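You operate a simulated robot arm through the tools that you are given. There is no shell and no other tool.

You run a simulated robot arm. Do the job below in one go: nothing can be reset, and whatever is moved stays where it is left.

JOB
Clear the emergency stop and restart at 4 m/min with the rollers switched off.
Fine: set the belt knob and the switch, twist the red knob free and reset before START; the fan stays on.

Only the result counts: the job must be done as asked and must still hold three seconds after the hand-in. Knocking over, shifting, dropping, spilling or breaking anything else fails it.

ROBOT AND FRAMES
A 7-joint arm with a two-finger parallel gripper, fixed in place. Base frame: the origin is at the foot of the arm, x ahead of it, y to its left, z up. Readings come in mm, degrees, newtons and seconds.
With the tool pointing down near the work surface it reaches from about 400 to 900 mm from the base axis. Its first joint turns from -143.0 to 143.0 degrees. Payload 3 kg.
The tool frame sits at the grasp point between the pads (the TCP): z along the fingers, y along the line on which they close. The tips reach 30 mm beyond it. The gripper opens to 94 mm. The fingers are 28 mm wide and 10 mm thick; the gripper's body (50 by 96 mm) begins 55 mm behind the TCP.
Orientation is told as [roll, pitch, yaw] about the base's x, y, z axes, in that order, counted from this pose: with the fingers straight down and closing along the base's y, the tool's x points along the base's -x, its y along +y and its z along -z.

CONTROLS
- The arm moves only by the tool apply_moves. Its argument "targets" is a list of rows, each a list of 6 numbers: the shift along the tool's x, y, z in mm, then the turn, a rotation vector about the tool's x, y, z in degrees. In form: [[dx, dy, dz, ax, ay, az], ...]. A call has 1 to 20 rows; each row is the pose to reach, as a shift and turn from the pose commanded when the call began, along the tool's axes at that moment. "gripper" is the finger opening in mm, from 0 to 94, set as the call begins (left out, the last holds). Each row takes 0.2 s and may step no farther than 50 mm and 8.6 degrees from the row before; otherwise, or with a gripper value out of range, the whole call is refused. A pose out of reach is approached as far as the arm can. The call stops where the force on the tool passes 40 N (or 10 N more than at its start, if that is more) or the arm is blocked; 0.2 s more then pass. Each finger travels about 72 mm/s and halts on what it meets, pressing with about 33 N; the grip force reading is that of the motor and also rises with nothing between the fingers. The clock runs only during rows and for 0.2 s after the last one: add rows that repeat a pose to give the fingers time. It gives the time, the measured TCP pose, the force on the tool (base axes), the opening and the grip force at its end, in the units of the frame above (readings bear some noise), with the torque about the TCP (base axes, N m) and any sound that the robot's microphone picked up.
- Cameras (640 x 400 px; columns grow to the right, rows downward): "scene" is fixed at [49.8, 503.2, 1247.1]; the picture's right is [-0.02, -1.00, 0.00], its down [-0.60, 0.01, -0.80] and it looks along [0.80, -0.02, -0.60] (base axes); focal length 323 px, centre (320, 200). "wrist" rides on the gripper at [76, 14, -102] in the tool frame; the picture's right is [-0.18, 0.98, 0.00], its down [-0.75, -0.14, -0.64] and it looks along [-0.63, -0.12, 0.77] (tool axes); focal length 243 px, centre (320, 200).
- get_image(camera): a new picture of that camera. No time passes.
- locate(camera, pixels): for up to 12 pixels [column, row] of the newest picture of that camera ("zoom" is the newest enlarged one), the place [x, y, z] in the base frame of the surface seen there, good to about 3 mm. No time passes.
- inspect(camera, box): a new picture of the part [left, top, right, bottom] of that camera's present view, enlarged. No time passes.
- finish_job(): hands the job in; it is judged then, once.

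Leave the gripper open and the arm clear of the work at the hand-in unless told otherwise.

The tools are called after ">>>" as a command line: name --pt "numbers of a row" for each row, then --argument value for the rest, lists and objects as JSON in quotes. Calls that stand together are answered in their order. apply_moves: Moves the arm, as the interface text tells. Its arguments: {"type":"object","properties":{"targets":{"type":"array"},"gripper":{"type":"number"}},"required":["targets"]} The other tools are called the same way: get_image (camera) takes a picture; locate (camera, pixels) gives the place of the surface under pixels of a picture; inspect (camera, box) takes an enlarged picture of a part of a camera's view; finish_job () hands the job in.

At the start:

```text
time: 0.0
tool_pos: [545.4, 298.1, 967.5]
tcp_rot: [0.0, 0.0, 0.0]
wrist_force: [-0.1, 0.6, -0.2]
torque: [-0.02, -0.01, -0.03]
finger_gap: 94.1
finger_force: 0.1
```

scene: 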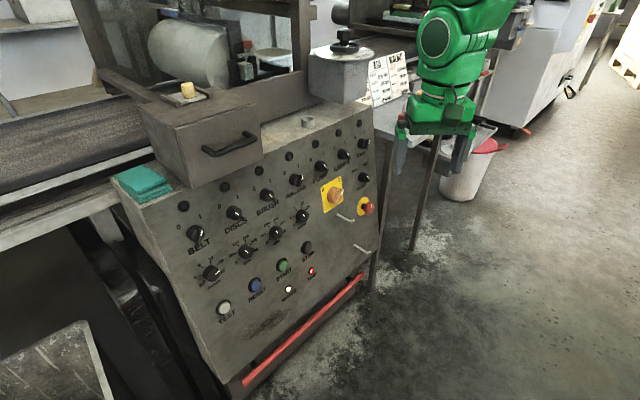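
wrist: 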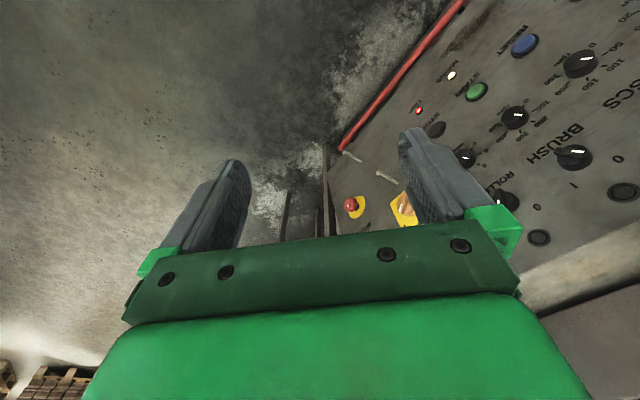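

I see a sloped control panel with knobs, switches, buttons and a red emergency stop knob. First I enlarge the panel to read the labels.

>>> inspect --camera "scene" --box '[160, 180, 340, 330]'

>>> inspect --camera "scene" --box '[270, 120, 400, 230]'

>>> inspect --camera "scene" --box '[360, 40, 420, 120]'

>>> inspect --camera "wrist" --box '[320, 0, 640, 250]'

```text
2.67 times, centred on (250, 255) of scene
```

zoom: 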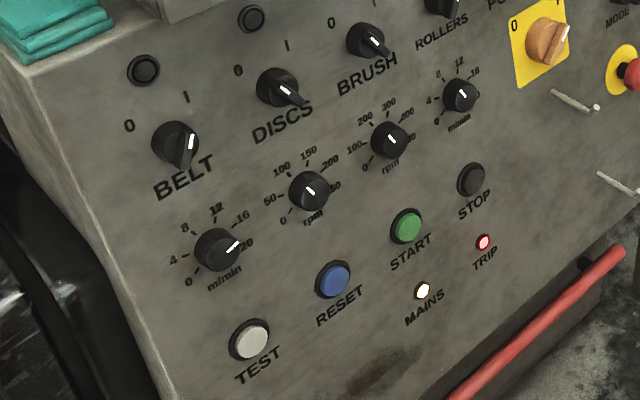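

```text
3.64 times, centred on (335, 175) of scene
```

zoom: 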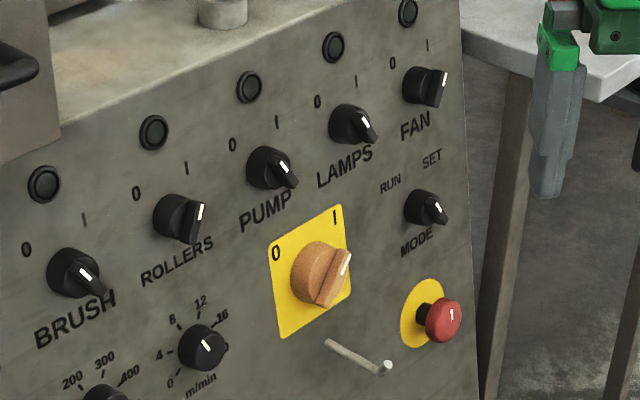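

```text
5.00 times, centred on (390, 80) of scene
```

zoom: 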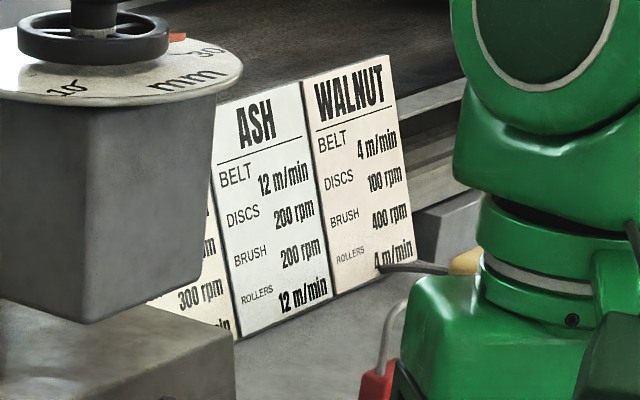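

```text
1.60 times, centred on (480, 125) of wrist
```

zoom: 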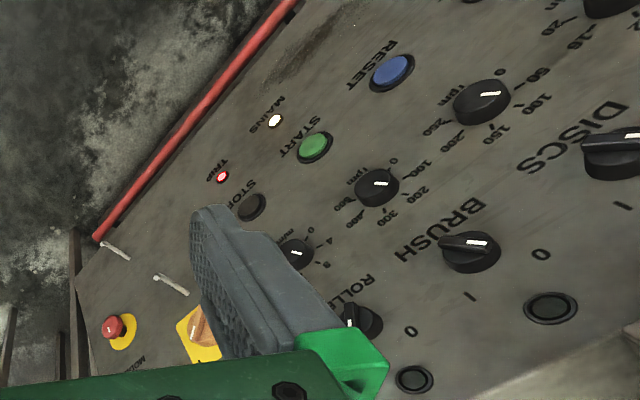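

I want 3D positions of the panel features. I enlarge the left part of the panel again and read positions from it.

>>> inspect --camera "scene" --box '[170, 190, 270, 290]'

>>> inspect --camera "scene" --box '[240, 150, 340, 250]'

>>> locate --camera "scene" --pixels '[[150, 210], [345, 150], [220, 350], [340, 275], [215, 215], [270, 190], [330, 230], [240, 300], [367, 208], [297, 180], [212, 272], [195, 232]]'

```text
4.00 times, centred on (220, 240) of scene
```

zoom: 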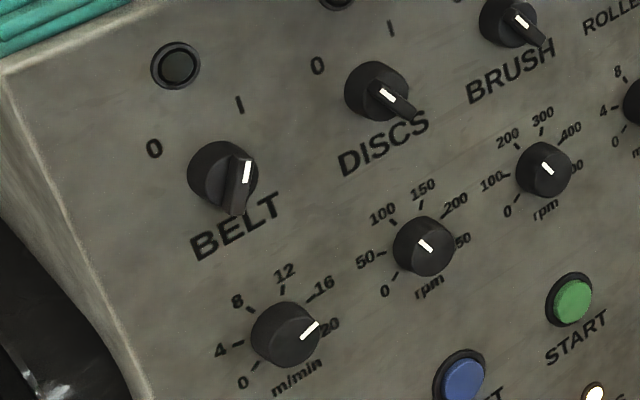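

```text
4.00 times, centred on (290, 200) of scene
```

zoom: 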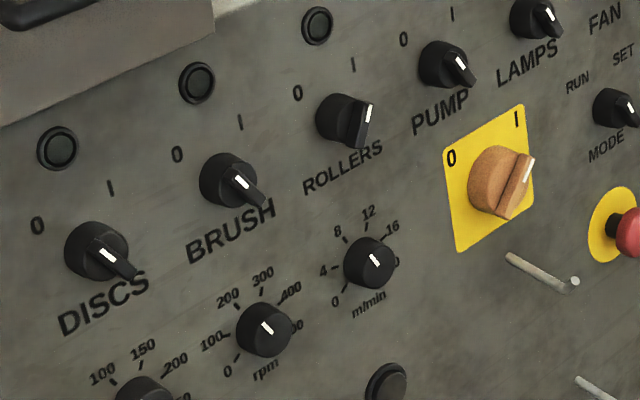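

```text
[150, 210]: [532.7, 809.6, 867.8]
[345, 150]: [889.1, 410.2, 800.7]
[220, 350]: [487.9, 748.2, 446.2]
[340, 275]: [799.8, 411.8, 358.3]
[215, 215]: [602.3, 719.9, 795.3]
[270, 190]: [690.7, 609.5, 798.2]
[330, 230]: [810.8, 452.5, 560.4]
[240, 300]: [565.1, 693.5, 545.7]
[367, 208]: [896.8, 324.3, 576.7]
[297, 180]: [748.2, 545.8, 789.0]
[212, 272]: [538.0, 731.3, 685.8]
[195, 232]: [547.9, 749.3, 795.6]
```

The panel faces the arm at about 45° yaw. ROLLERS and BELT appear to point at I, DISCS, BRUSH, PUMP and LAMPS at 0, and FAN at I. I enlarge the areas of interest one at a time and measure points on them.

>>> inspect --camera "scene" --box '[185, 245, 245, 295]'

>>> locate --camera "zoom" --pixels '[[100, 60], [100, 330], [560, 60], [560, 330], [320, 60], [320, 380]]'

>>> inspect --camera "scene" --box '[335, 165, 395, 225]'

>>> inspect --camera "scene" --box '[275, 150, 335, 210]'

```text
8.00 times, centred on (215, 270) of scene
```

zoom: 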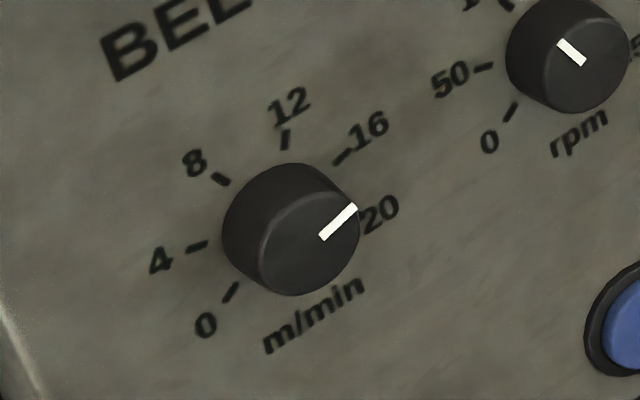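

```text
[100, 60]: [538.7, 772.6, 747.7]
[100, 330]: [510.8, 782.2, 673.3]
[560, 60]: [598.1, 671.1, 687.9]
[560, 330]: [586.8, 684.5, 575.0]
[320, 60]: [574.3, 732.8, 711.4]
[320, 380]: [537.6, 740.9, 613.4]
```

```text
6.67 times, centred on (365, 195) of scene
```

zoom: 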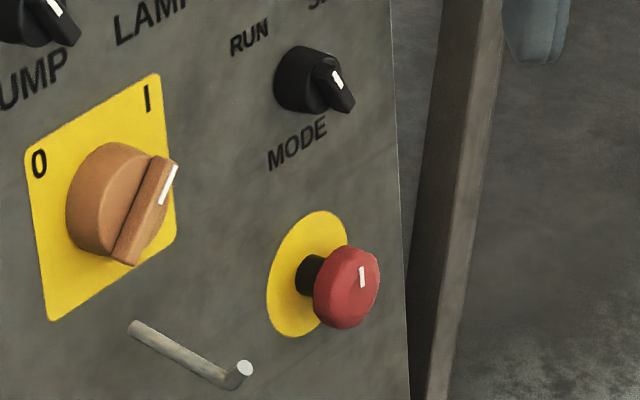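

```text
6.67 times, centred on (305, 180) of scene
```

zoom: 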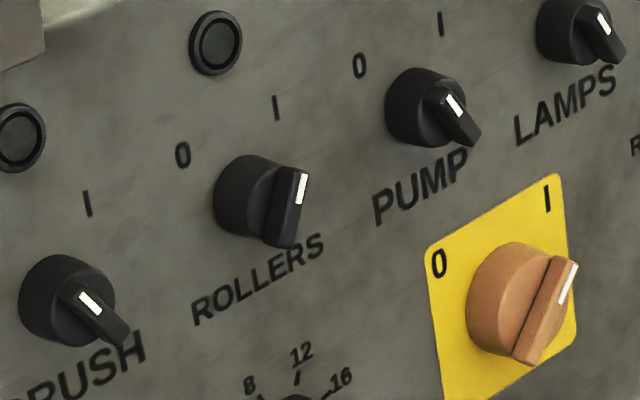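

I measure bare panel spots to fit the panel plane.

>>> locate --camera "scene" --pixels '[[160, 218], [212, 202], [254, 225], [340, 237], [277, 167], [302, 148], [354, 161], [371, 153], [352, 202], [374, 194], [250, 330], [310, 290]]'

>>> inspect --camera "scene" --box '[210, 235, 330, 325]'

```text
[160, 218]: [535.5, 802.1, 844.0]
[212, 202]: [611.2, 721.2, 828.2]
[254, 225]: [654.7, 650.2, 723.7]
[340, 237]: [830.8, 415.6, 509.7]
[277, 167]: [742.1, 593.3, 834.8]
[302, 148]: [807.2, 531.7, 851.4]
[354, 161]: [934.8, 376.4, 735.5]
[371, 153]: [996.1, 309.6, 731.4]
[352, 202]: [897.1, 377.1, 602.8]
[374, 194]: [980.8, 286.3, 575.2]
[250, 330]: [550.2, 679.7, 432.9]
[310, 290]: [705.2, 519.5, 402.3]
```

```text
4.44 times, centred on (270, 280) of scene
```

zoom: 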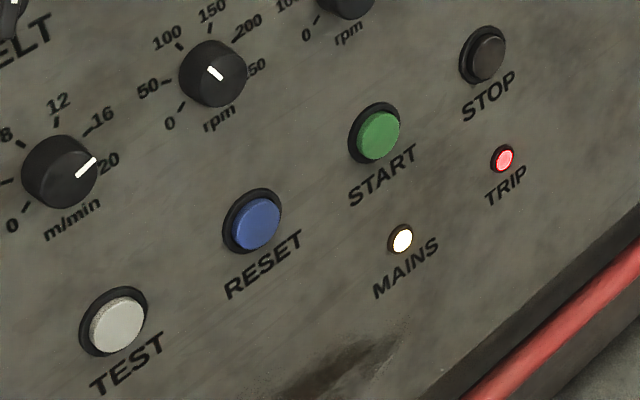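

I fit the plane: the inward normal is about (0.697, 0.694, -0.183). Next I measure the ticks around the belt knob, the knob face, and the faces of the rollers switch, the buttons and the e-stop head.

>>> locate --camera "scene" --pixels '[[199.6, 275.75], [202.6, 267.5], [210.6, 262.5], [217.75, 264.6], [204, 281.5], [213.5, 275.4], [297.5, 181], [302.5, 179.5], [367, 208], [255.5, 284.5], [282.3, 265.3], [307.5, 247.5]]'

>>> inspect --camera "scene" --box '[350, 190, 385, 220]'

>>> inspect --camera "scene" --box '[280, 160, 320, 200]'

```text
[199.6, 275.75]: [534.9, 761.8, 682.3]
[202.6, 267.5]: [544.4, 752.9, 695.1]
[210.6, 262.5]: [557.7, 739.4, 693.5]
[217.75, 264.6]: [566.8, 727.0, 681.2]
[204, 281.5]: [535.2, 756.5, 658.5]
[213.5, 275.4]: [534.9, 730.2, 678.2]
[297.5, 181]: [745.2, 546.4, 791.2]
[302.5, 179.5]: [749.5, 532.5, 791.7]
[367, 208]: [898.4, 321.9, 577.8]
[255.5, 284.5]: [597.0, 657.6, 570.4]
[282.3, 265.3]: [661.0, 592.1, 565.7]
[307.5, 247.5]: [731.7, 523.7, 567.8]
```

```text
13.33 times, centred on (368, 205) of scene
```

zoom: 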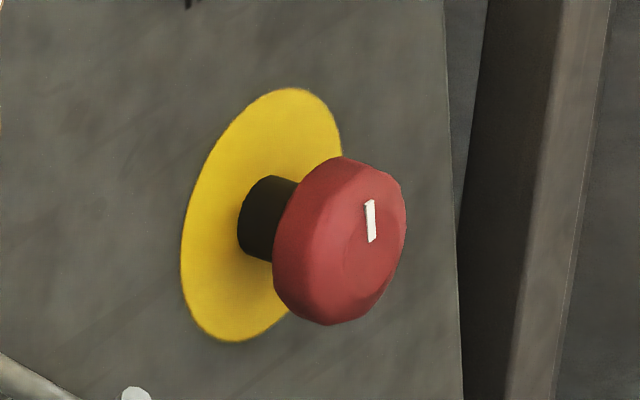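

```text
10.00 times, centred on (300, 180) of scene
```

zoom: 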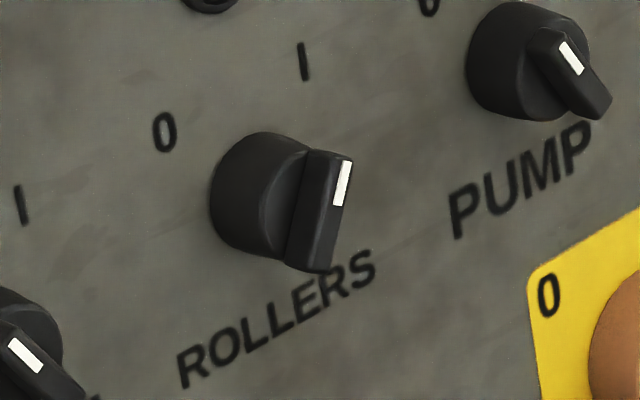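

The panel geometry is clear. In panel coordinates (right s, up t), the belt knob is at about (-140, 831), RESET at (-45, 722), START at (47, 718), and the e-stop head at (406, 726). The arm is well off the panel. Now I turn the tool to face the panel while moving a little toward its centre, in 11 small rows.

>>> apply_moves --pt "4.1 11.1 10.6 -2.82 -6.828 -3.392" --pt "8.2 22.2 21.3 -5.64 -13.656 -6.784" --pt "12.3 33.3 31.9 -8.46 -20.485 -10.175" --pt "16.4 44.4 42.5 -11.28 -27.313 -13.567" --pt "20.5 55.5 53.2 -14.1 -34.141 -16.959" --pt "24.5 66.5 63.8 -16.92 -40.969 -20.351" --pt "28.6 77.6 74.5 -19.74 -47.797 -23.743" --pt "32.7 88.7 85.1 -22.56 -54.625 -27.135" --pt "36.8 99.8 95.7 -25.38 -61.454 -30.526" --pt "40.9 110.9 106.4 -28.2 -68.282 -33.918" --pt "45 122 117 -31.02 -75.11 -37.31" --pt "45 122 117 -31.02 -75.11 -37.31" --gripper 94

```text
time: 2.6
tool_pos: [533.8, 457.7, 842.2]
tcp_rot: [4.6, -76.6, 39.0]
wrist_force: [-1.1, -0.1, -0.3]
torque: [0.03, 0.02, 0.01]
finger_gap: 93.7
finger_force: 0.1
out of reach, approached as far as the arm can: row 7, 8, 9, 10, 11, 12
```

The near poses were out of reach with the tool horizontal: the arm is folded too tight there. I move forward 80 mm along the tool axis, which still leaves it far from the panel, and read the pose.

>>> apply_moves --pt "0 0 30 0 0 0" --pt "0 0 60 0 0 0" --pt "0 0 80 0 0 0" --pt "0 0 80 0 0 0"

>>> get_image --camera "scene"

>>> get_image --camera "wrist"

```text
time: 3.6
tool_pos: [587.5, 508.5, 824.3]
tcp_rot: [4.6, -76.6, 38.9]
wrist_force: [1.1, 0.0, -1.0]
torque: [-0.02, 0.02, 0.02]
finger_gap: 94.1
finger_force: 0.0
```

```text
taken
```

scene: 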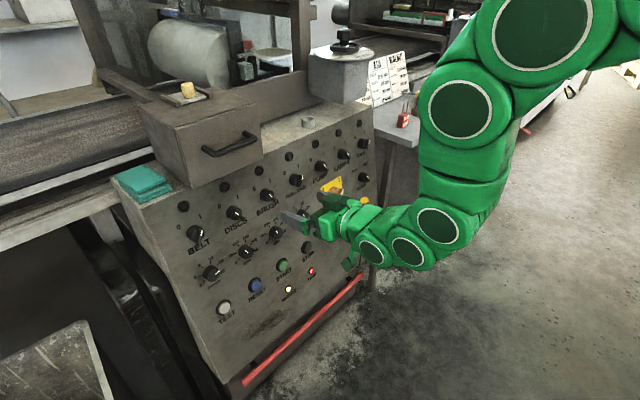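

```text
taken
```

wrist: 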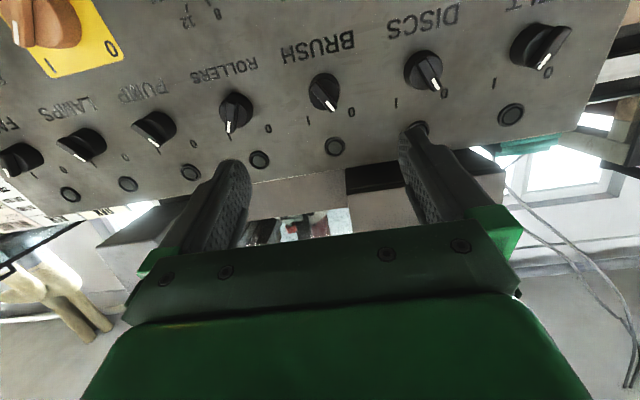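

The arm now reaches fine. The command follows the achieved pose. I correct the small orientation error and move sideways, to the left and down, to about 125 mm in front of the belt knob to view it.

>>> apply_moves --pt "20.6 32 6.7 -0.21 -0.47 -0.226" --pt "41.2 64 13.3 -0.42 -0.94 -0.45" --pt "61.8 96 20 -0.63 -1.41 -0.68" --pt "82.4 128 26.7 -0.83 -1.89 -0.9" --pt "103 160 33.3 -1.04 -2.36 -1.13" --pt "123.6 192 40 -1.25 -2.83 -1.353" --pt "123.6 192 40 -1.25 -2.83 -1.353"

>>> get_image --camera "wrist"

>>> get_image --camera "scene"

```text
time: 5.2
tool_pos: [463.0, 656.0, 698.1]
tcp_rot: [0.2, -79.5, 45.0]
wrist_force: [0.8, 0.1, -0.1]
torque: [0.03, 0.01, 0.0]
finger_gap: 93.9
finger_force: 0.0
```

```text
taken
```

wrist: 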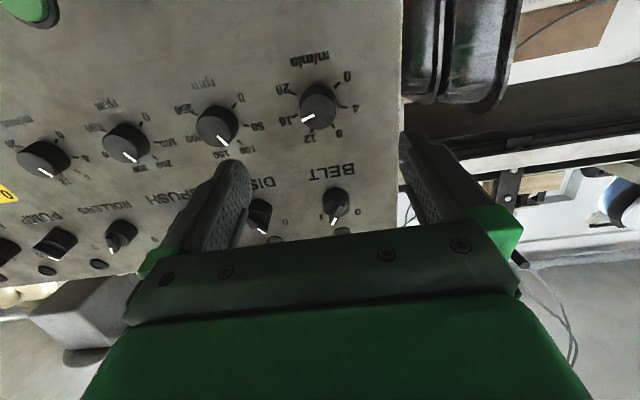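

```text
taken
```

scene: 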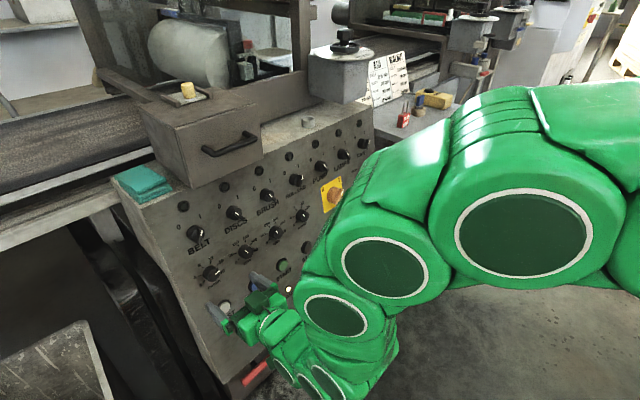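

I can see the belt knob upside-down at about (318,103) in the wrist picture. I enlarge it.

>>> inspect --camera "wrist" --box '[260, 45, 380, 165]'

>>> locate --camera "wrist" --pixels '[[312, 105], [354, 105], [348, 80], [333, 130], [308, 136], [291, 120], [293, 92], [210, 128], [333, 205], [260, 216], [120, 235], [115, 150]]'

```text
3.33 times, centred on (320, 105) of wrist
```

zoom: 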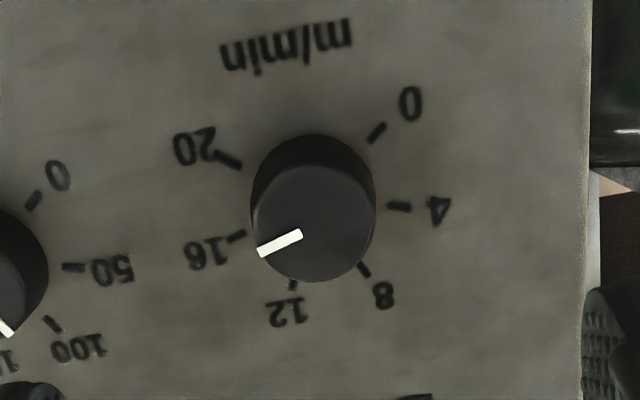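

```text
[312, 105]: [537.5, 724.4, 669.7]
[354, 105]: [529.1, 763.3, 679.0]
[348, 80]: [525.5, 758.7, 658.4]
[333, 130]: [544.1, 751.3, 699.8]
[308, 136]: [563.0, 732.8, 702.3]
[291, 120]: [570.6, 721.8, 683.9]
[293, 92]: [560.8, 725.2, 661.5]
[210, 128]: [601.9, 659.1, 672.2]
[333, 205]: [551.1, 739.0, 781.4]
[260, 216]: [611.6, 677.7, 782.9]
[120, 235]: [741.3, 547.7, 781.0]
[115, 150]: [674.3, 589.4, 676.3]
```

The belt knob points at 16 and must go counter-clockwise (through 12 and 8) to 4. I measure the ticks and the knob face in the zoom for an exact centre.

>>> locate --camera "zoom" --pixels '[[377, 132], [399, 206], [364, 271], [293, 286], [236, 237], [230, 161], [258, 225], [370, 225], [316, 172], [316, 277], [316, 225], [280, 243]]'

```text
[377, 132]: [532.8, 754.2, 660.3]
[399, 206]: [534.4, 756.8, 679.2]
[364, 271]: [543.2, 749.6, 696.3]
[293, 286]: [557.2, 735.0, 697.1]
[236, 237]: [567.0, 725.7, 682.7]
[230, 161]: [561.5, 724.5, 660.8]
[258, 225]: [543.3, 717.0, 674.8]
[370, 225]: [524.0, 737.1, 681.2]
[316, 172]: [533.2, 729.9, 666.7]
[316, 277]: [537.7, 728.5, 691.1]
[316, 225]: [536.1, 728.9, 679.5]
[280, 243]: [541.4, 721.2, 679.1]
```

The ticks fit a ±120° scale with 48° steps: 4 at -72° and 16 at +72°. The knob centre is at s≈-138, t≈830, and the tool is already in line with it. Still 120 mm off the panel, I turn the tool +76.5° about its own axis to test the wrist range, and narrow the gripper to 56 mm.

>>> apply_moves --pt "0 0 0 0 0 8.5" --pt "0 0 0 0 0 17" --pt "0 0 0 0 0 25.5" --pt "0 0 0 0 0 34" --pt "0 0 0 0 0 42.5" --pt "0 0 0 0 0 51" --pt "0 0 0 0 0 59.5" --pt "0 0 0 0 0 68" --pt "0 0 0 0 0 76.5" --pt "0 0 0 0 0 76.5" --gripper 56

>>> get_image --camera "wrist"

```text
time: 7.4
tool_pos: [463.2, 656.2, 701.8]
tcp_rot: [79.3, -13.2, -42.5]
wrist_force: [-0.6, -0.3, 0.3]
torque: [0.01, -0.03, 0.0]
finger_gap: 55.7
finger_force: 0.1
```

```text
taken
```

wrist: 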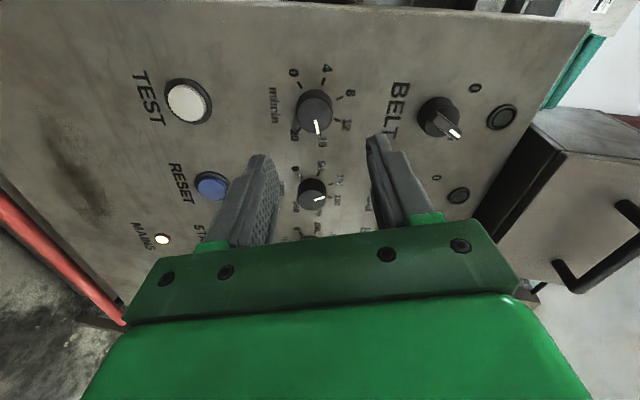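

The wrist range is fine. I repeat the pose once to get a second, settled reading.

>>> apply_moves --pt "0 0 0 0 0 0" --pt "0 0 0 0 0 0"

>>> inspect --camera "wrist" --box '[260, 60, 380, 160]'

>>> locate --camera "zoom" --pixels '[[320, 160], [260, 160], [375, 160], [320, 100], [320, 210]]'

```text
time: 8.0
tool_pos: [463.1, 656.8, 701.7]
tcp_rot: [79.3, -13.2, -42.4]
wrist_force: [0.5, -0.2, -0.3]
torque: [-0.02, 0.01, 0.0]
finger_gap: 56.1
finger_force: 0.1
```

```text
4.00 times, centred on (320, 110) of wrist
```

zoom: 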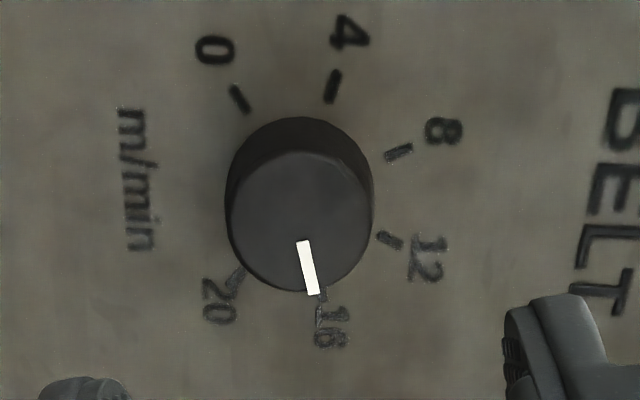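

```text
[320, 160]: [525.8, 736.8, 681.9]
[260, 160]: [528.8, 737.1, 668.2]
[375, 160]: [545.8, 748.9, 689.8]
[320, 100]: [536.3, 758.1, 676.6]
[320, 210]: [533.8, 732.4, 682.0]
```

The pointer reads 16. The tool sits about 4.7 mm high relative to the knob centre, so I correct that and go in 88 mm, which leaves the tips about 6 mm off the panel, with the fingers open at 56.

>>> apply_moves --pt "1.1 -4.6 30 0 0 0" --pt "1.1 -4.6 60 0 0 0" --pt "1.1 -4.6 80 0 0 0" --pt "1.1 -4.6 88 0 0 0" --pt "1.1 -4.6 88 0 0 0"

>>> get_image --camera "wrist"

>>> get_image --camera "scene"

```text
time: 9.2
tool_pos: [524.3, 717.4, 680.7]
tcp_rot: [79.3, -13.2, -42.5]
wrist_force: [-0.4, -0.3, 0.0]
torque: [0.03, 0.02, 0.0]
finger_gap: 56.0
finger_force: 0.1
```

```text
taken
```

wrist: 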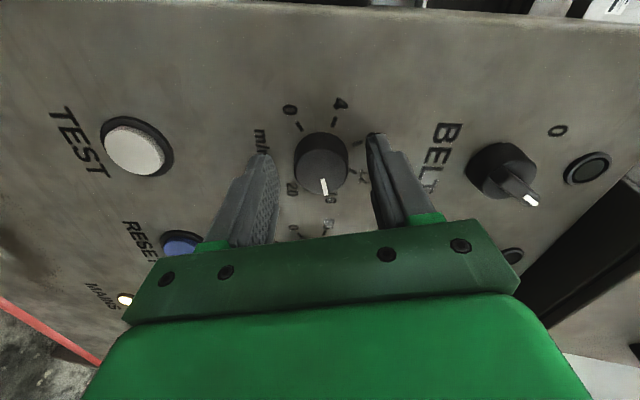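

```text
taken
```

scene: 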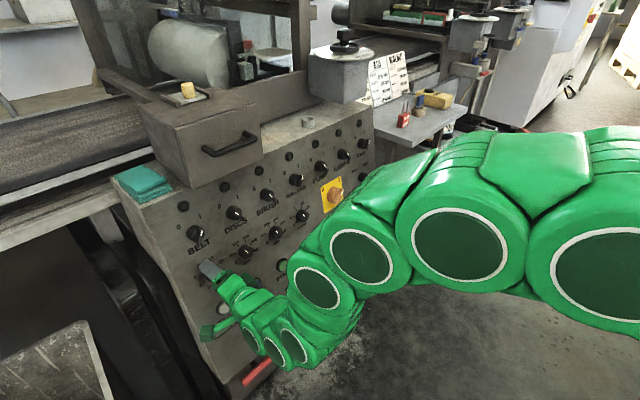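

The tool is centred: s=-138.4, t=829.5, with tips at about d=769. Now I close on the knob.

>>> apply_moves --pt "0 0 0 0 0 0" --pt "0 0 0 0 0 0" --pt "0 0 0 0 0 0" --pt "0 0 0 0 0 0" --gripper 0

>>> get_image --camera "wrist"

```text
time: 10.2
tool_pos: [524.5, 717.9, 680.4]
tcp_rot: [79.4, -13.2, -42.4]
wrist_force: [3.8, 6.3, 4.5]
torque: [0.08, -0.06, 0.04]
finger_gap: 33.1
finger_force: 45.1
```

```text
taken
```

wrist: 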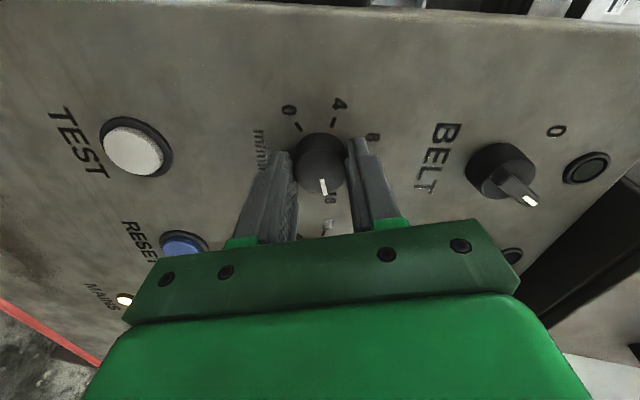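

The knob is gripped (gap 33 mm). I turn it a first -34° (counter-clockwise), then look.

>>> apply_moves --pt "0 0 0 0 0 -8.5" --pt "0 0 0 0 0 -17" --pt "0 0 0 0 0 -25.5" --pt "0 0 0 0 0 -34" --pt "0 0 0 0 0 -34" --gripper 0

>>> get_image --camera "wrist"

```text
time: 11.4
tool_pos: [524.7, 716.9, 680.6]
tcp_rot: [74.8, -46.6, -33.9]
wrist_force: [23.3, 12.8, -2.1]
torque: [-0.02, 0.01, -0.12]
finger_gap: 33.1
finger_force: 44.8
```

```text
taken
```

wrist: 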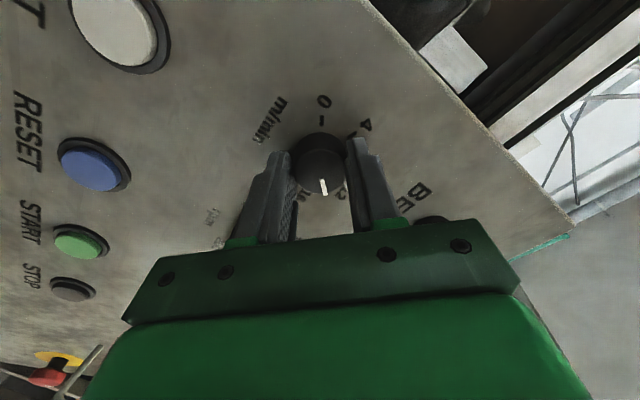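

The knob follows the gripper: the pointer is now near 12. A pull of about 25 N along the panel normal has built up, so I ease the tool 1 mm forward, continue turning another -34°, and watch the force.

>>> apply_moves --pt "0 0 1 0 0 0" --pt "0 0 1 0 0 -8.5" --pt "0 0 1 0 0 -17" --pt "0 0 1 0 0 -17" --gripper 0

```text
time: 12.4
tool_pos: [524.9, 717.9, 678.9]
tcp_rot: [66.7, -62.5, -24.2]
wrist_force: [3.0, -25.2, 10.3]
torque: [-0.17, 0.08, -0.51]
finger_gap: 33.0
finger_force: 45.0
```

The side force is now about 20 N toward +s and -17 N along the normal. I make a small correction of 0.5 mm to the right and 0.4 mm back, without turning, to see how stiff the arm is.

>>> apply_moves --pt "-0.2 -0.45 -0.4 0 0 0" --pt "-0.2 -0.45 -0.4 0 0 0" --gripper 0

```text
time: 13.0
tool_pos: [524.0, 717.0, 679.3]
tcp_rot: [66.8, -62.6, -24.2]
wrist_force: [23.2, 4.0, -6.1]
torque: [-0.38, 0.31, -0.2]
finger_gap: 32.7
finger_force: 45.1
```

The arm is stiff, so small offsets give large forces. I release the knob here to relieve the stress and read the free pose before gripping again.

>>> apply_moves --pt "0 0 0 0 0 0" --pt "0 0 0 0 0 0" --pt "0 0 0 0 0 0" --gripper 50

>>> inspect --camera "wrist" --box '[220, 60, 420, 230]'

```text
time: 13.8
tool_pos: [523.1, 716.7, 679.8]
tcp_rot: [66.9, -62.7, -24.2]
wrist_force: [-0.3, 0.1, 0.1]
torque: [0.02, 0.04, 0.0]
finger_gap: 49.8
finger_force: 0.0
```

```text
2.35 times, centred on (320, 145) of wrist
```

zoom: 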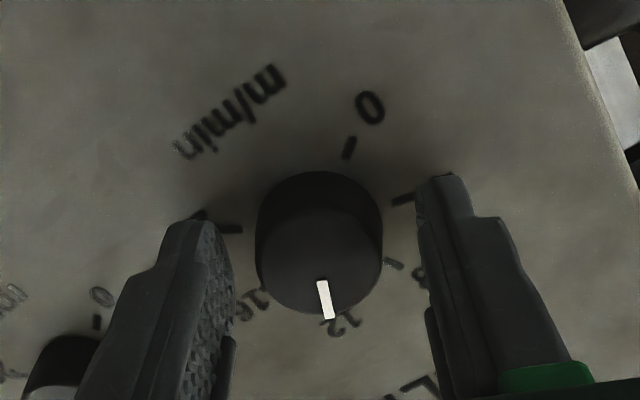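

The pointer is now at about 12, as expected (51° turned). The free pose is well centred. I grip again and turn -34° in the same call.

>>> apply_moves --pt "0 0 0 0 0 0" --pt "0 0 0 0 0 0" --pt "0 0 0 0 0 0" --pt "0 0 0 0 0 -8.5" --pt "0 0 0 0 0 -17" --pt "0 0 0 0 0 -25.5" --pt "0 0 0 0 0 -34" --pt "0 0 0 0 0 -34" --gripper 0

```text
time: 15.6
tool_pos: [525.4, 715.2, 679.2]
tcp_rot: [-38.8, -76.5, 84.5]
wrist_force: [-0.7, -27.8, 5.5]
torque: [-0.08, -0.04, -0.66]
finger_gap: 32.9
finger_force: 44.9
```

The knob pushes the tool toward +s, so its true centre is nearer s≈-136. I release and look again.

>>> apply_moves --pt "0 0 0 0 0 0" --pt "0 0 0 0 0 0" --pt "0 0 0 0 0 0" --gripper 50

>>> inspect --camera "wrist" --box '[220, 60, 420, 230]'

```text
time: 16.4
tool_pos: [524.4, 718.2, 679.8]
tcp_rot: [-38.7, -76.6, 84.6]
wrist_force: [1.3, -0.2, -0.5]
torque: [0.0, -0.01, 0.01]
finger_gap: 50.0
finger_force: 0.1
```

```text
2.35 times, centred on (320, 145) of wrist
```

zoom: 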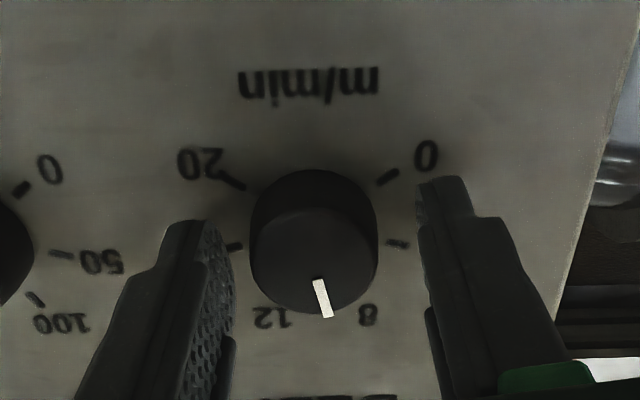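

The image confirms the knob centre is about 2.6 mm to the right of the tool (+s). I shift there, grip and turn another -34°.

>>> apply_moves --pt "0.4 -2.6 -1 0 0 0" --pt "0.4 -2.6 -1 0 0 0" --gripper 50

>>> apply_moves --pt "0 0 0 0 0 0" --pt "0 0 0 0 0 0" --pt "0 0 0 0 0 0" --pt "0 0 0 0 0 -8.5" --pt "0 0 0 0 0 -17" --pt "0 0 0 0 0 -25.5" --pt "0 0 0 0 0 -34" --pt "0 0 0 0 0 -34" --gripper 0

>>> inspect --camera "wrist" --box '[220, 60, 420, 230]'

```text
time: 17.0
tool_pos: [526.1, 714.0, 679.3]
tcp_rot: [-38.7, -76.5, 84.5]
wrist_force: [-0.2, 0.5, -0.1]
torque: [0.03, 0.02, -0.02]
finger_gap: 50.1
finger_force: 0.0
```

```text
time: 18.8
tool_pos: [525.7, 715.2, 680.1]
tcp_rot: [-74.8, -46.4, 124.0]
wrist_force: [-18.7, 5.0, 1.0]
torque: [-0.05, 0.12, 0.43]
finger_gap: 32.6
finger_force: 44.5
```

```text
2.35 times, centred on (320, 145) of wrist
```

zoom: 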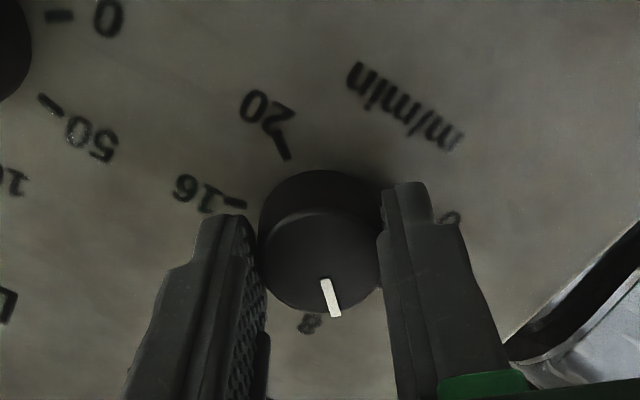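

The pointer is just past 8. I release to relax, check the pose and view, then finish the last part.

>>> apply_moves --pt "0 0 0 0 0 0" --pt "0 0 0 0 0 0" --pt "0 0 0 0 0 0" --gripper 56

>>> inspect --camera "wrist" --box '[220, 60, 420, 230]'

>>> inspect --camera "scene" --box '[185, 245, 245, 295]'

```text
time: 19.6
tool_pos: [525.9, 715.4, 679.0]
tcp_rot: [-74.8, -46.4, 123.8]
wrist_force: [0.0, 0.7, -0.9]
torque: [0.03, -0.02, 0.02]
finger_gap: 56.3
finger_force: 0.0
```

```text
2.35 times, centred on (320, 145) of wrist
```

zoom: 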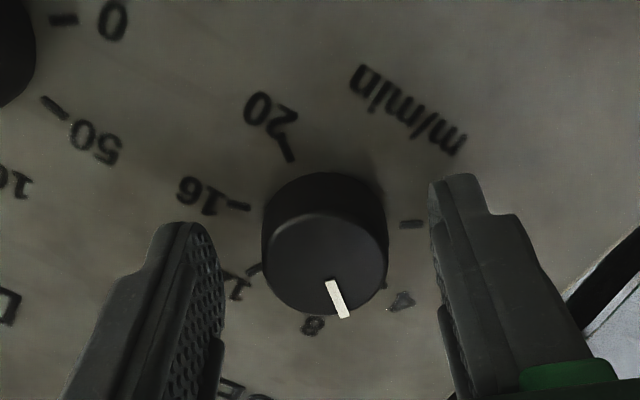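

```text
8.00 times, centred on (215, 270) of scene
```

zoom: 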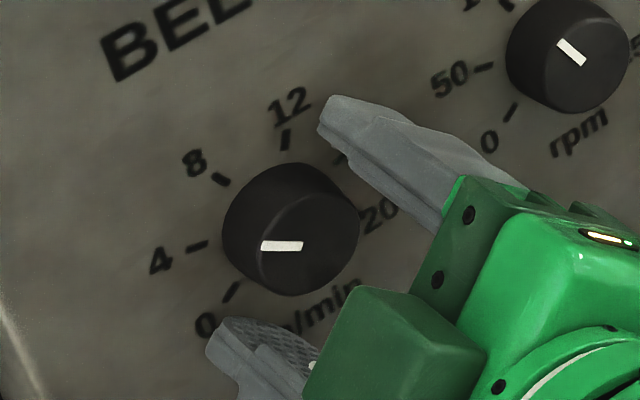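

The pointer is about 18–20° short of 4 (ticks are 50° apart, with 4 at -75°). I grip again without turning first, to check the force and where the pointer sits when held.

>>> apply_moves --pt "0 0 0 0 0 0" --pt "0 0 0 0 0 0" --pt "0 0 0 0 0 0" --gripper 0

>>> inspect --camera "scene" --box '[185, 245, 245, 295]'

```text
time: 20.4
tool_pos: [526.2, 715.4, 678.7]
tcp_rot: [-74.7, -46.5, 123.8]
wrist_force: [-2.8, 4.0, -6.4]
torque: [-0.18, 0.18, 0.17]
finger_gap: 32.6
finger_force: 45.1
```

```text
8.00 times, centred on (215, 270) of scene
```

zoom: 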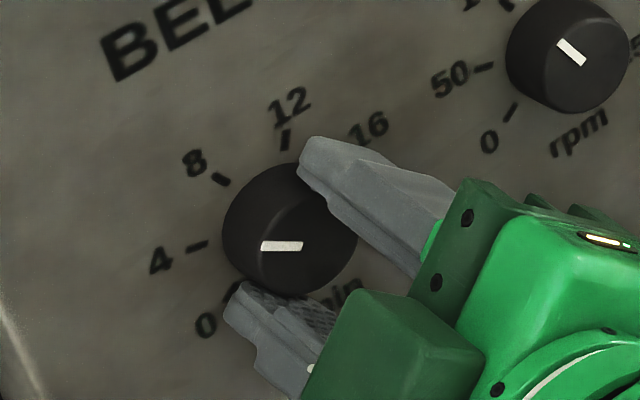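

The grip is good with low force. I turn -17° and check the pointer in the scene view.

>>> apply_moves --pt "0 0 0 0 0 -6" --pt "0 0 0 0 0 -12" --pt "0 0 0 0 0 -17" --pt "0 0 0 0 0 -17" --gripper 0

>>> inspect --camera "scene" --box '[185, 245, 245, 295]'

>>> inspect --camera "wrist" --box '[220, 60, 420, 230]'

```text
time: 21.4
tool_pos: [525.7, 714.8, 679.9]
tcp_rot: [-77.9, -29.8, 128.9]
wrist_force: [-5.5, 6.6, -8.9]
torque: [-0.14, 0.18, 0.23]
finger_gap: 32.3
finger_force: 44.7
```

```text
8.00 times, centred on (215, 270) of scene
```

zoom: 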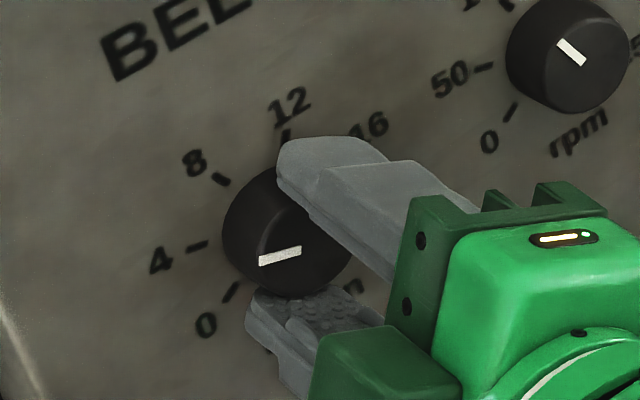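

```text
2.35 times, centred on (320, 145) of wrist
```

zoom: 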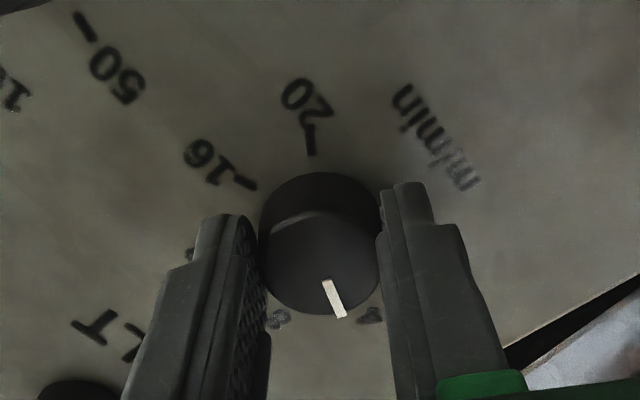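

The pointer is near 4 but a little short. I zoom in more to measure its slope.

>>> inspect --camera "scene" --box '[195, 255, 231, 291]'

```text
11.11 times, centred on (213, 273) of scene
```

zoom: 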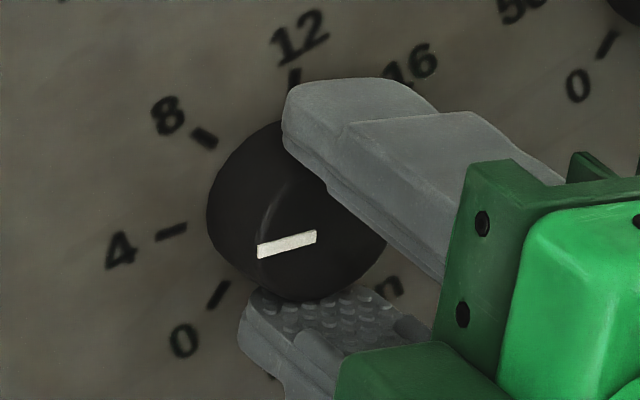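

The pointer line slopes about 14.5° in the image, while tick 4 slopes about 18–20°. I turn another -5°.

>>> apply_moves --pt "0 0 0 0 0 -5" --pt "0 0 0 0 0 -5" --gripper 0

>>> inspect --camera "scene" --box '[195, 255, 231, 291]'

>>> inspect --camera "wrist" --box '[260, 90, 380, 190]'

```text
time: 22.0
tool_pos: [526.5, 715.8, 680.6]
tcp_rot: [-78.6, -24.9, 130.1]
wrist_force: [-24.0, -14.1, 4.1]
torque: [-0.1, 0.11, 0.13]
finger_gap: 32.3
finger_force: 44.6
```

```text
11.11 times, centred on (213, 273) of scene
```

zoom: 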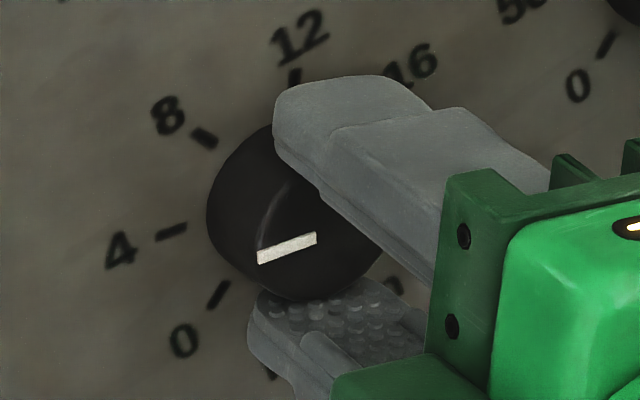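

```text
4.00 times, centred on (320, 140) of wrist
```

zoom: 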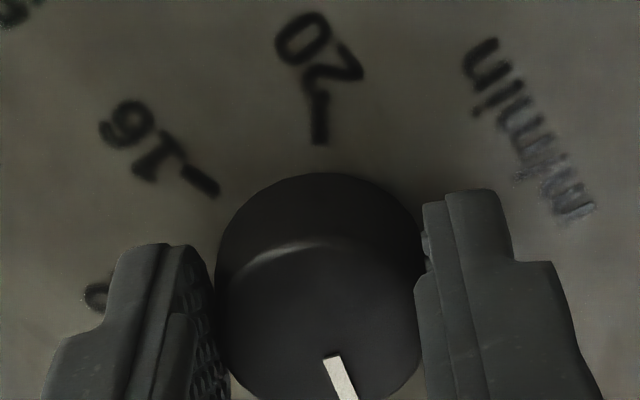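

The slope is now about 19°, matching tick 4. I release and check that it stays.

>>> apply_moves --pt "0 0 0 0 0 0" --pt "0 0 0 0 0 0" --pt "0 0 0 0 0 0" --gripper 60

>>> inspect --camera "scene" --box '[195, 255, 231, 291]'

```text
time: 22.8
tool_pos: [526.8, 714.0, 680.2]
tcp_rot: [-78.5, -25.2, 130.1]
wrist_force: [0.8, 0.0, 0.3]
torque: [0.02, 0.0, -0.01]
finger_gap: 60.0
finger_force: 0.0
```

```text
11.11 times, centred on (213, 273) of scene
```

zoom: 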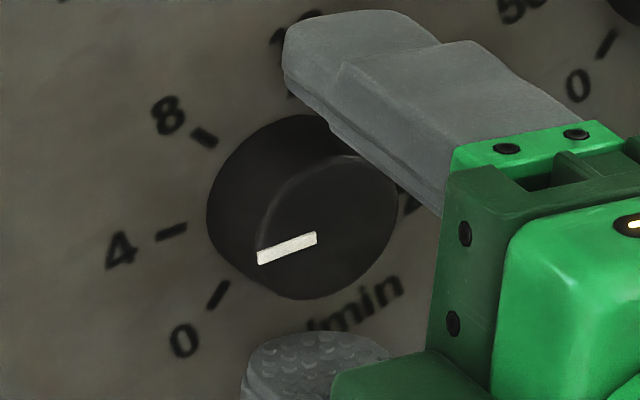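

It held. I back straight off and, once clear, turn the tool upright again (+64.5°) for a frontal check with the wrist camera.

>>> apply_moves --pt "0 0 -25 0 0 0" --pt "0 0 -50 0 0 0" --pt "0 0 -70 0 0 8.5" --pt "0 0 -85 0 0 17" --pt "0 0 -90 0 0 25.5" --pt "0 0 -90 0 0 34" --pt "0 0 -90 0 0 42.5" --pt "0 0 -90 0 0 51" --pt "0 0 -90 0 0 59.5" --pt "0 0 -90 0 0 64.5" --pt "0 0 -90 0 0 64.5"

>>> inspect --camera "wrist" --box '[260, 45, 380, 165]'

>>> inspect --camera "scene" --box '[195, 255, 231, 291]'

```text
time: 25.2
tool_pos: [463.5, 653.0, 696.0]
tcp_rot: [0.5, -79.5, 44.5]
wrist_force: [0.1, 0.0, -1.2]
torque: [0.02, -0.01, -0.01]
finger_gap: 60.0
finger_force: 0.1
```

```text
3.33 times, centred on (320, 105) of wrist
```

zoom: 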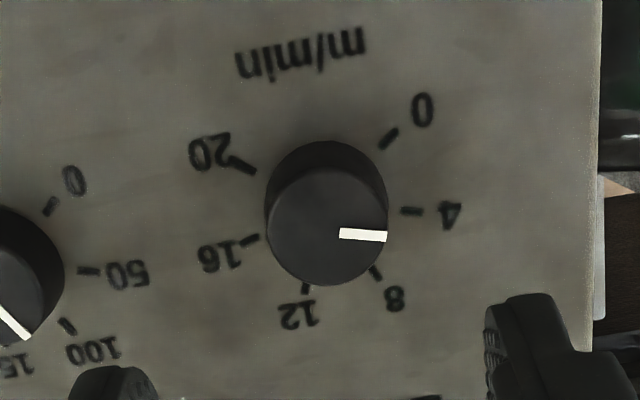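

```text
11.11 times, centred on (213, 273) of scene
```

zoom: 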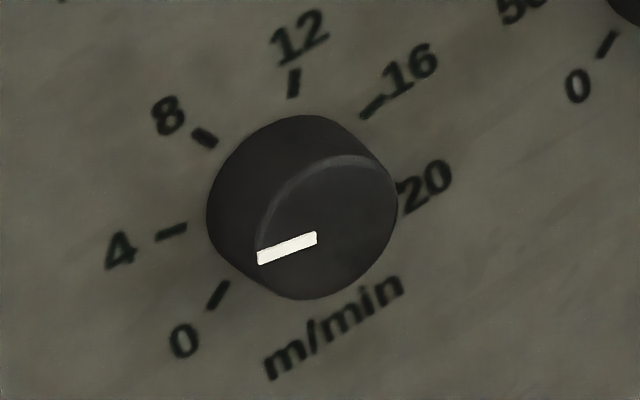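

The pointer is parallel to tick 4 in both views, so the belt knob is set. Next is the ROLLERS switch. I check where the handle box on top of the panel is, to keep clear of it.

>>> locate --camera "scene" --pixels '[[232, 146], [208, 150], [258, 132], [262, 165], [190, 180], [310, 122], [340, 90], [330, 100], [297, 180], [290, 157], [293, 173], [303, 170]]'

>>> get_image --camera "scene"

```text
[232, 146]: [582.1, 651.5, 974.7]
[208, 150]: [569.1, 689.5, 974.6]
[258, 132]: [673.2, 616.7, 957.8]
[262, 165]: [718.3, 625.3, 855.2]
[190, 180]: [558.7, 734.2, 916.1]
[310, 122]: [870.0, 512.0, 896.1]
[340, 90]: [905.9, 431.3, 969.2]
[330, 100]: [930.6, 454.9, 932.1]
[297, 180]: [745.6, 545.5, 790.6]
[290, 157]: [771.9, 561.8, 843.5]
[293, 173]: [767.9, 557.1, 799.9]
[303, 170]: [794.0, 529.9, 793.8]
```

```text
taken
```

scene: 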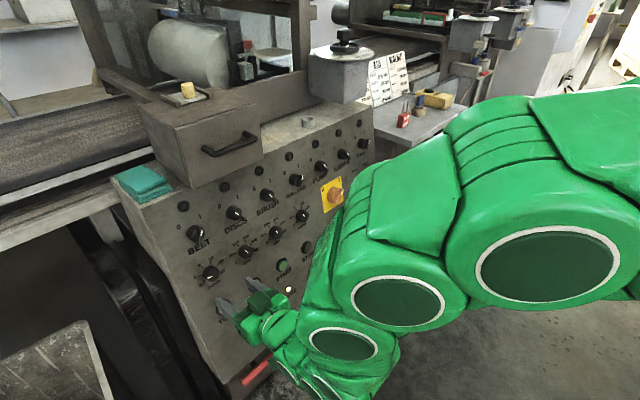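

The box and handle lie above t≈1040, so there is no conflict if I stay at t≤950. I move right first, then up, staying 125 mm off the panel, to view the ROLLERS switch.

>>> apply_moves --pt "0 -46 0 0 0 0" --pt "0 -92 0 0 0 0" --pt "0 -138 0 0 0 0" --pt "0 -184 0 0 0 0" --pt "0 -230 0 0 0 0" --pt "0 -276 0 0 0 0" --pt "-39 -276 0 0 0 0" --pt "-78 -276 0 0 0 0" --pt "-117 -276 0 0 0 0" --pt "-117 -276 0 0 0 0" --gripper 60

>>> get_image --camera "wrist"

>>> get_image --camera "scene"

```text
time: 27.4
tool_pos: [671.0, 472.9, 810.0]
tcp_rot: [0.2, -79.5, 44.8]
wrist_force: [0.6, -0.4, 1.0]
torque: [0.01, 0.0, 0.02]
finger_gap: 59.8
finger_force: 0.0
```

```text
taken
```

wrist: 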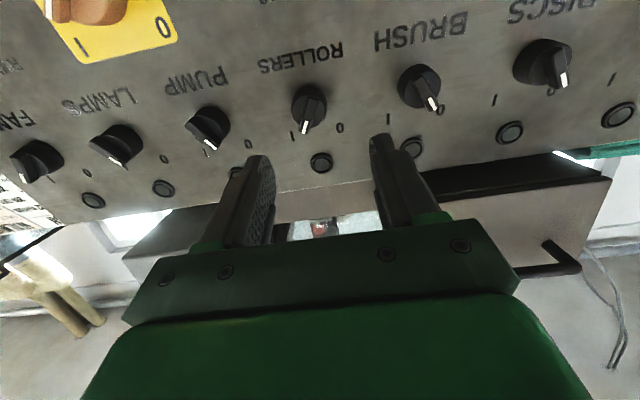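

```text
taken
```

scene: 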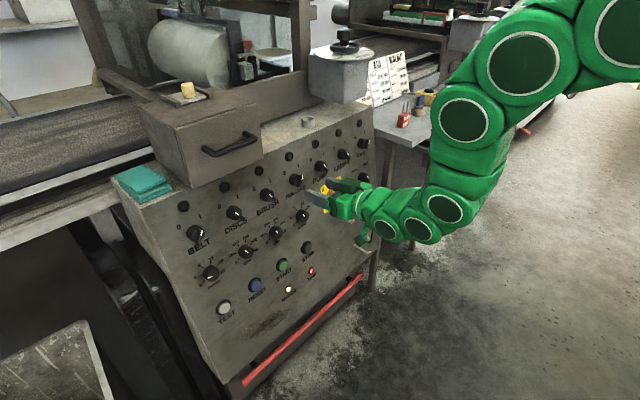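

I look closely at the ROLLERS switch at about (310,103) in the wrist view.

>>> inspect --camera "wrist" --box '[250, 50, 370, 170]'

>>> inspect --camera "wrist" --box '[270, 70, 350, 140]'

```text
3.33 times, centred on (310, 110) of wrist
```

zoom: 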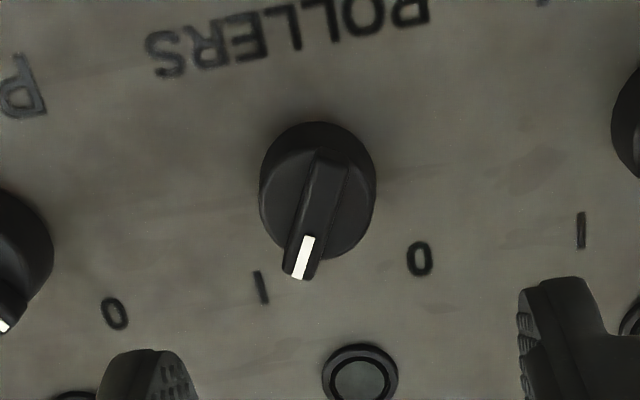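

```text
5.71 times, centred on (310, 105) of wrist
```

zoom: 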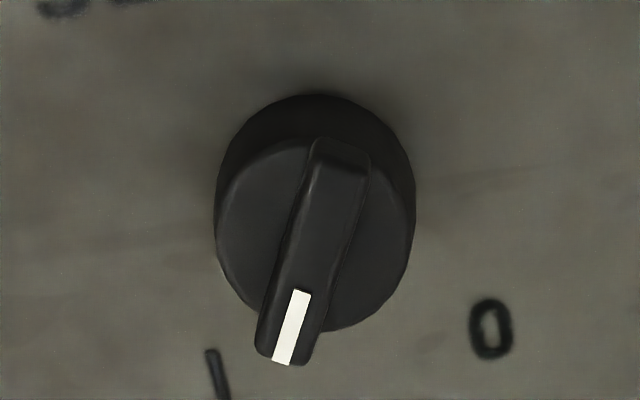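

I measure the switch body, its bar and the two labels in this zoom.

>>> locate --camera "zoom" --pixels '[[490, 328], [217, 372], [225, 210], [405, 215], [288, 345], [345, 160], [316, 255], [250, 230], [380, 260], [320, 105], [340, 320], [120, 200]]'

```text
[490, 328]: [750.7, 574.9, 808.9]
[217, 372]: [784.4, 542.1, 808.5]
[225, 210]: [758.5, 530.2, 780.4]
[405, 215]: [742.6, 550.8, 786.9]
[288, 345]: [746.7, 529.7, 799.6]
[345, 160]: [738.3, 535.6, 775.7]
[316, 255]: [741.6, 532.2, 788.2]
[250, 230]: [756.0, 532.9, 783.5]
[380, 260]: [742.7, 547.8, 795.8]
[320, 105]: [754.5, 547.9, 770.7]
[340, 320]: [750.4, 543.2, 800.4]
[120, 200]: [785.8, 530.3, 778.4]
```

The switch centre is about s=146.4, t=939. The base face is at d≈753 and the bar top at d≈742. The bar points about +25°. I inspect the BRUSH switch (at 0) to see what angle the 0 position has.

>>> inspect --camera "wrist" --box '[380, 45, 460, 125]'

>>> locate --camera "zoom" --pixels '[[320, 160], [390, 290], [355, 225], [190, 210], [440, 200], [490, 340], [75, 360]]'

```text
5.00 times, centred on (420, 85) of wrist
```

zoom: 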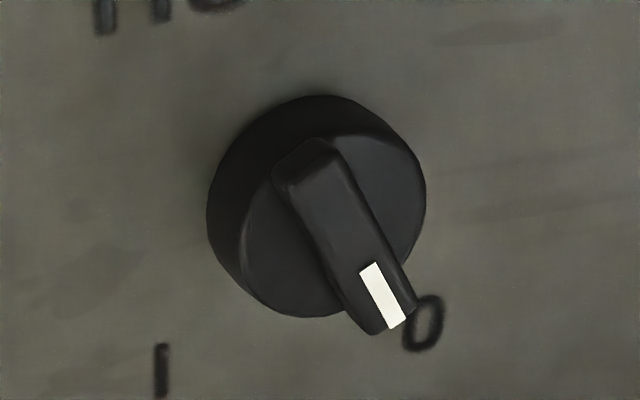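

```text
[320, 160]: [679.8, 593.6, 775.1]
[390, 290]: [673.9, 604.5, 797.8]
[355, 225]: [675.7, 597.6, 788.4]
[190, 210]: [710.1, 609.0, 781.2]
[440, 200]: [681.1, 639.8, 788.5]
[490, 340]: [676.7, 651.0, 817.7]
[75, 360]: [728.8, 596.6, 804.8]
```

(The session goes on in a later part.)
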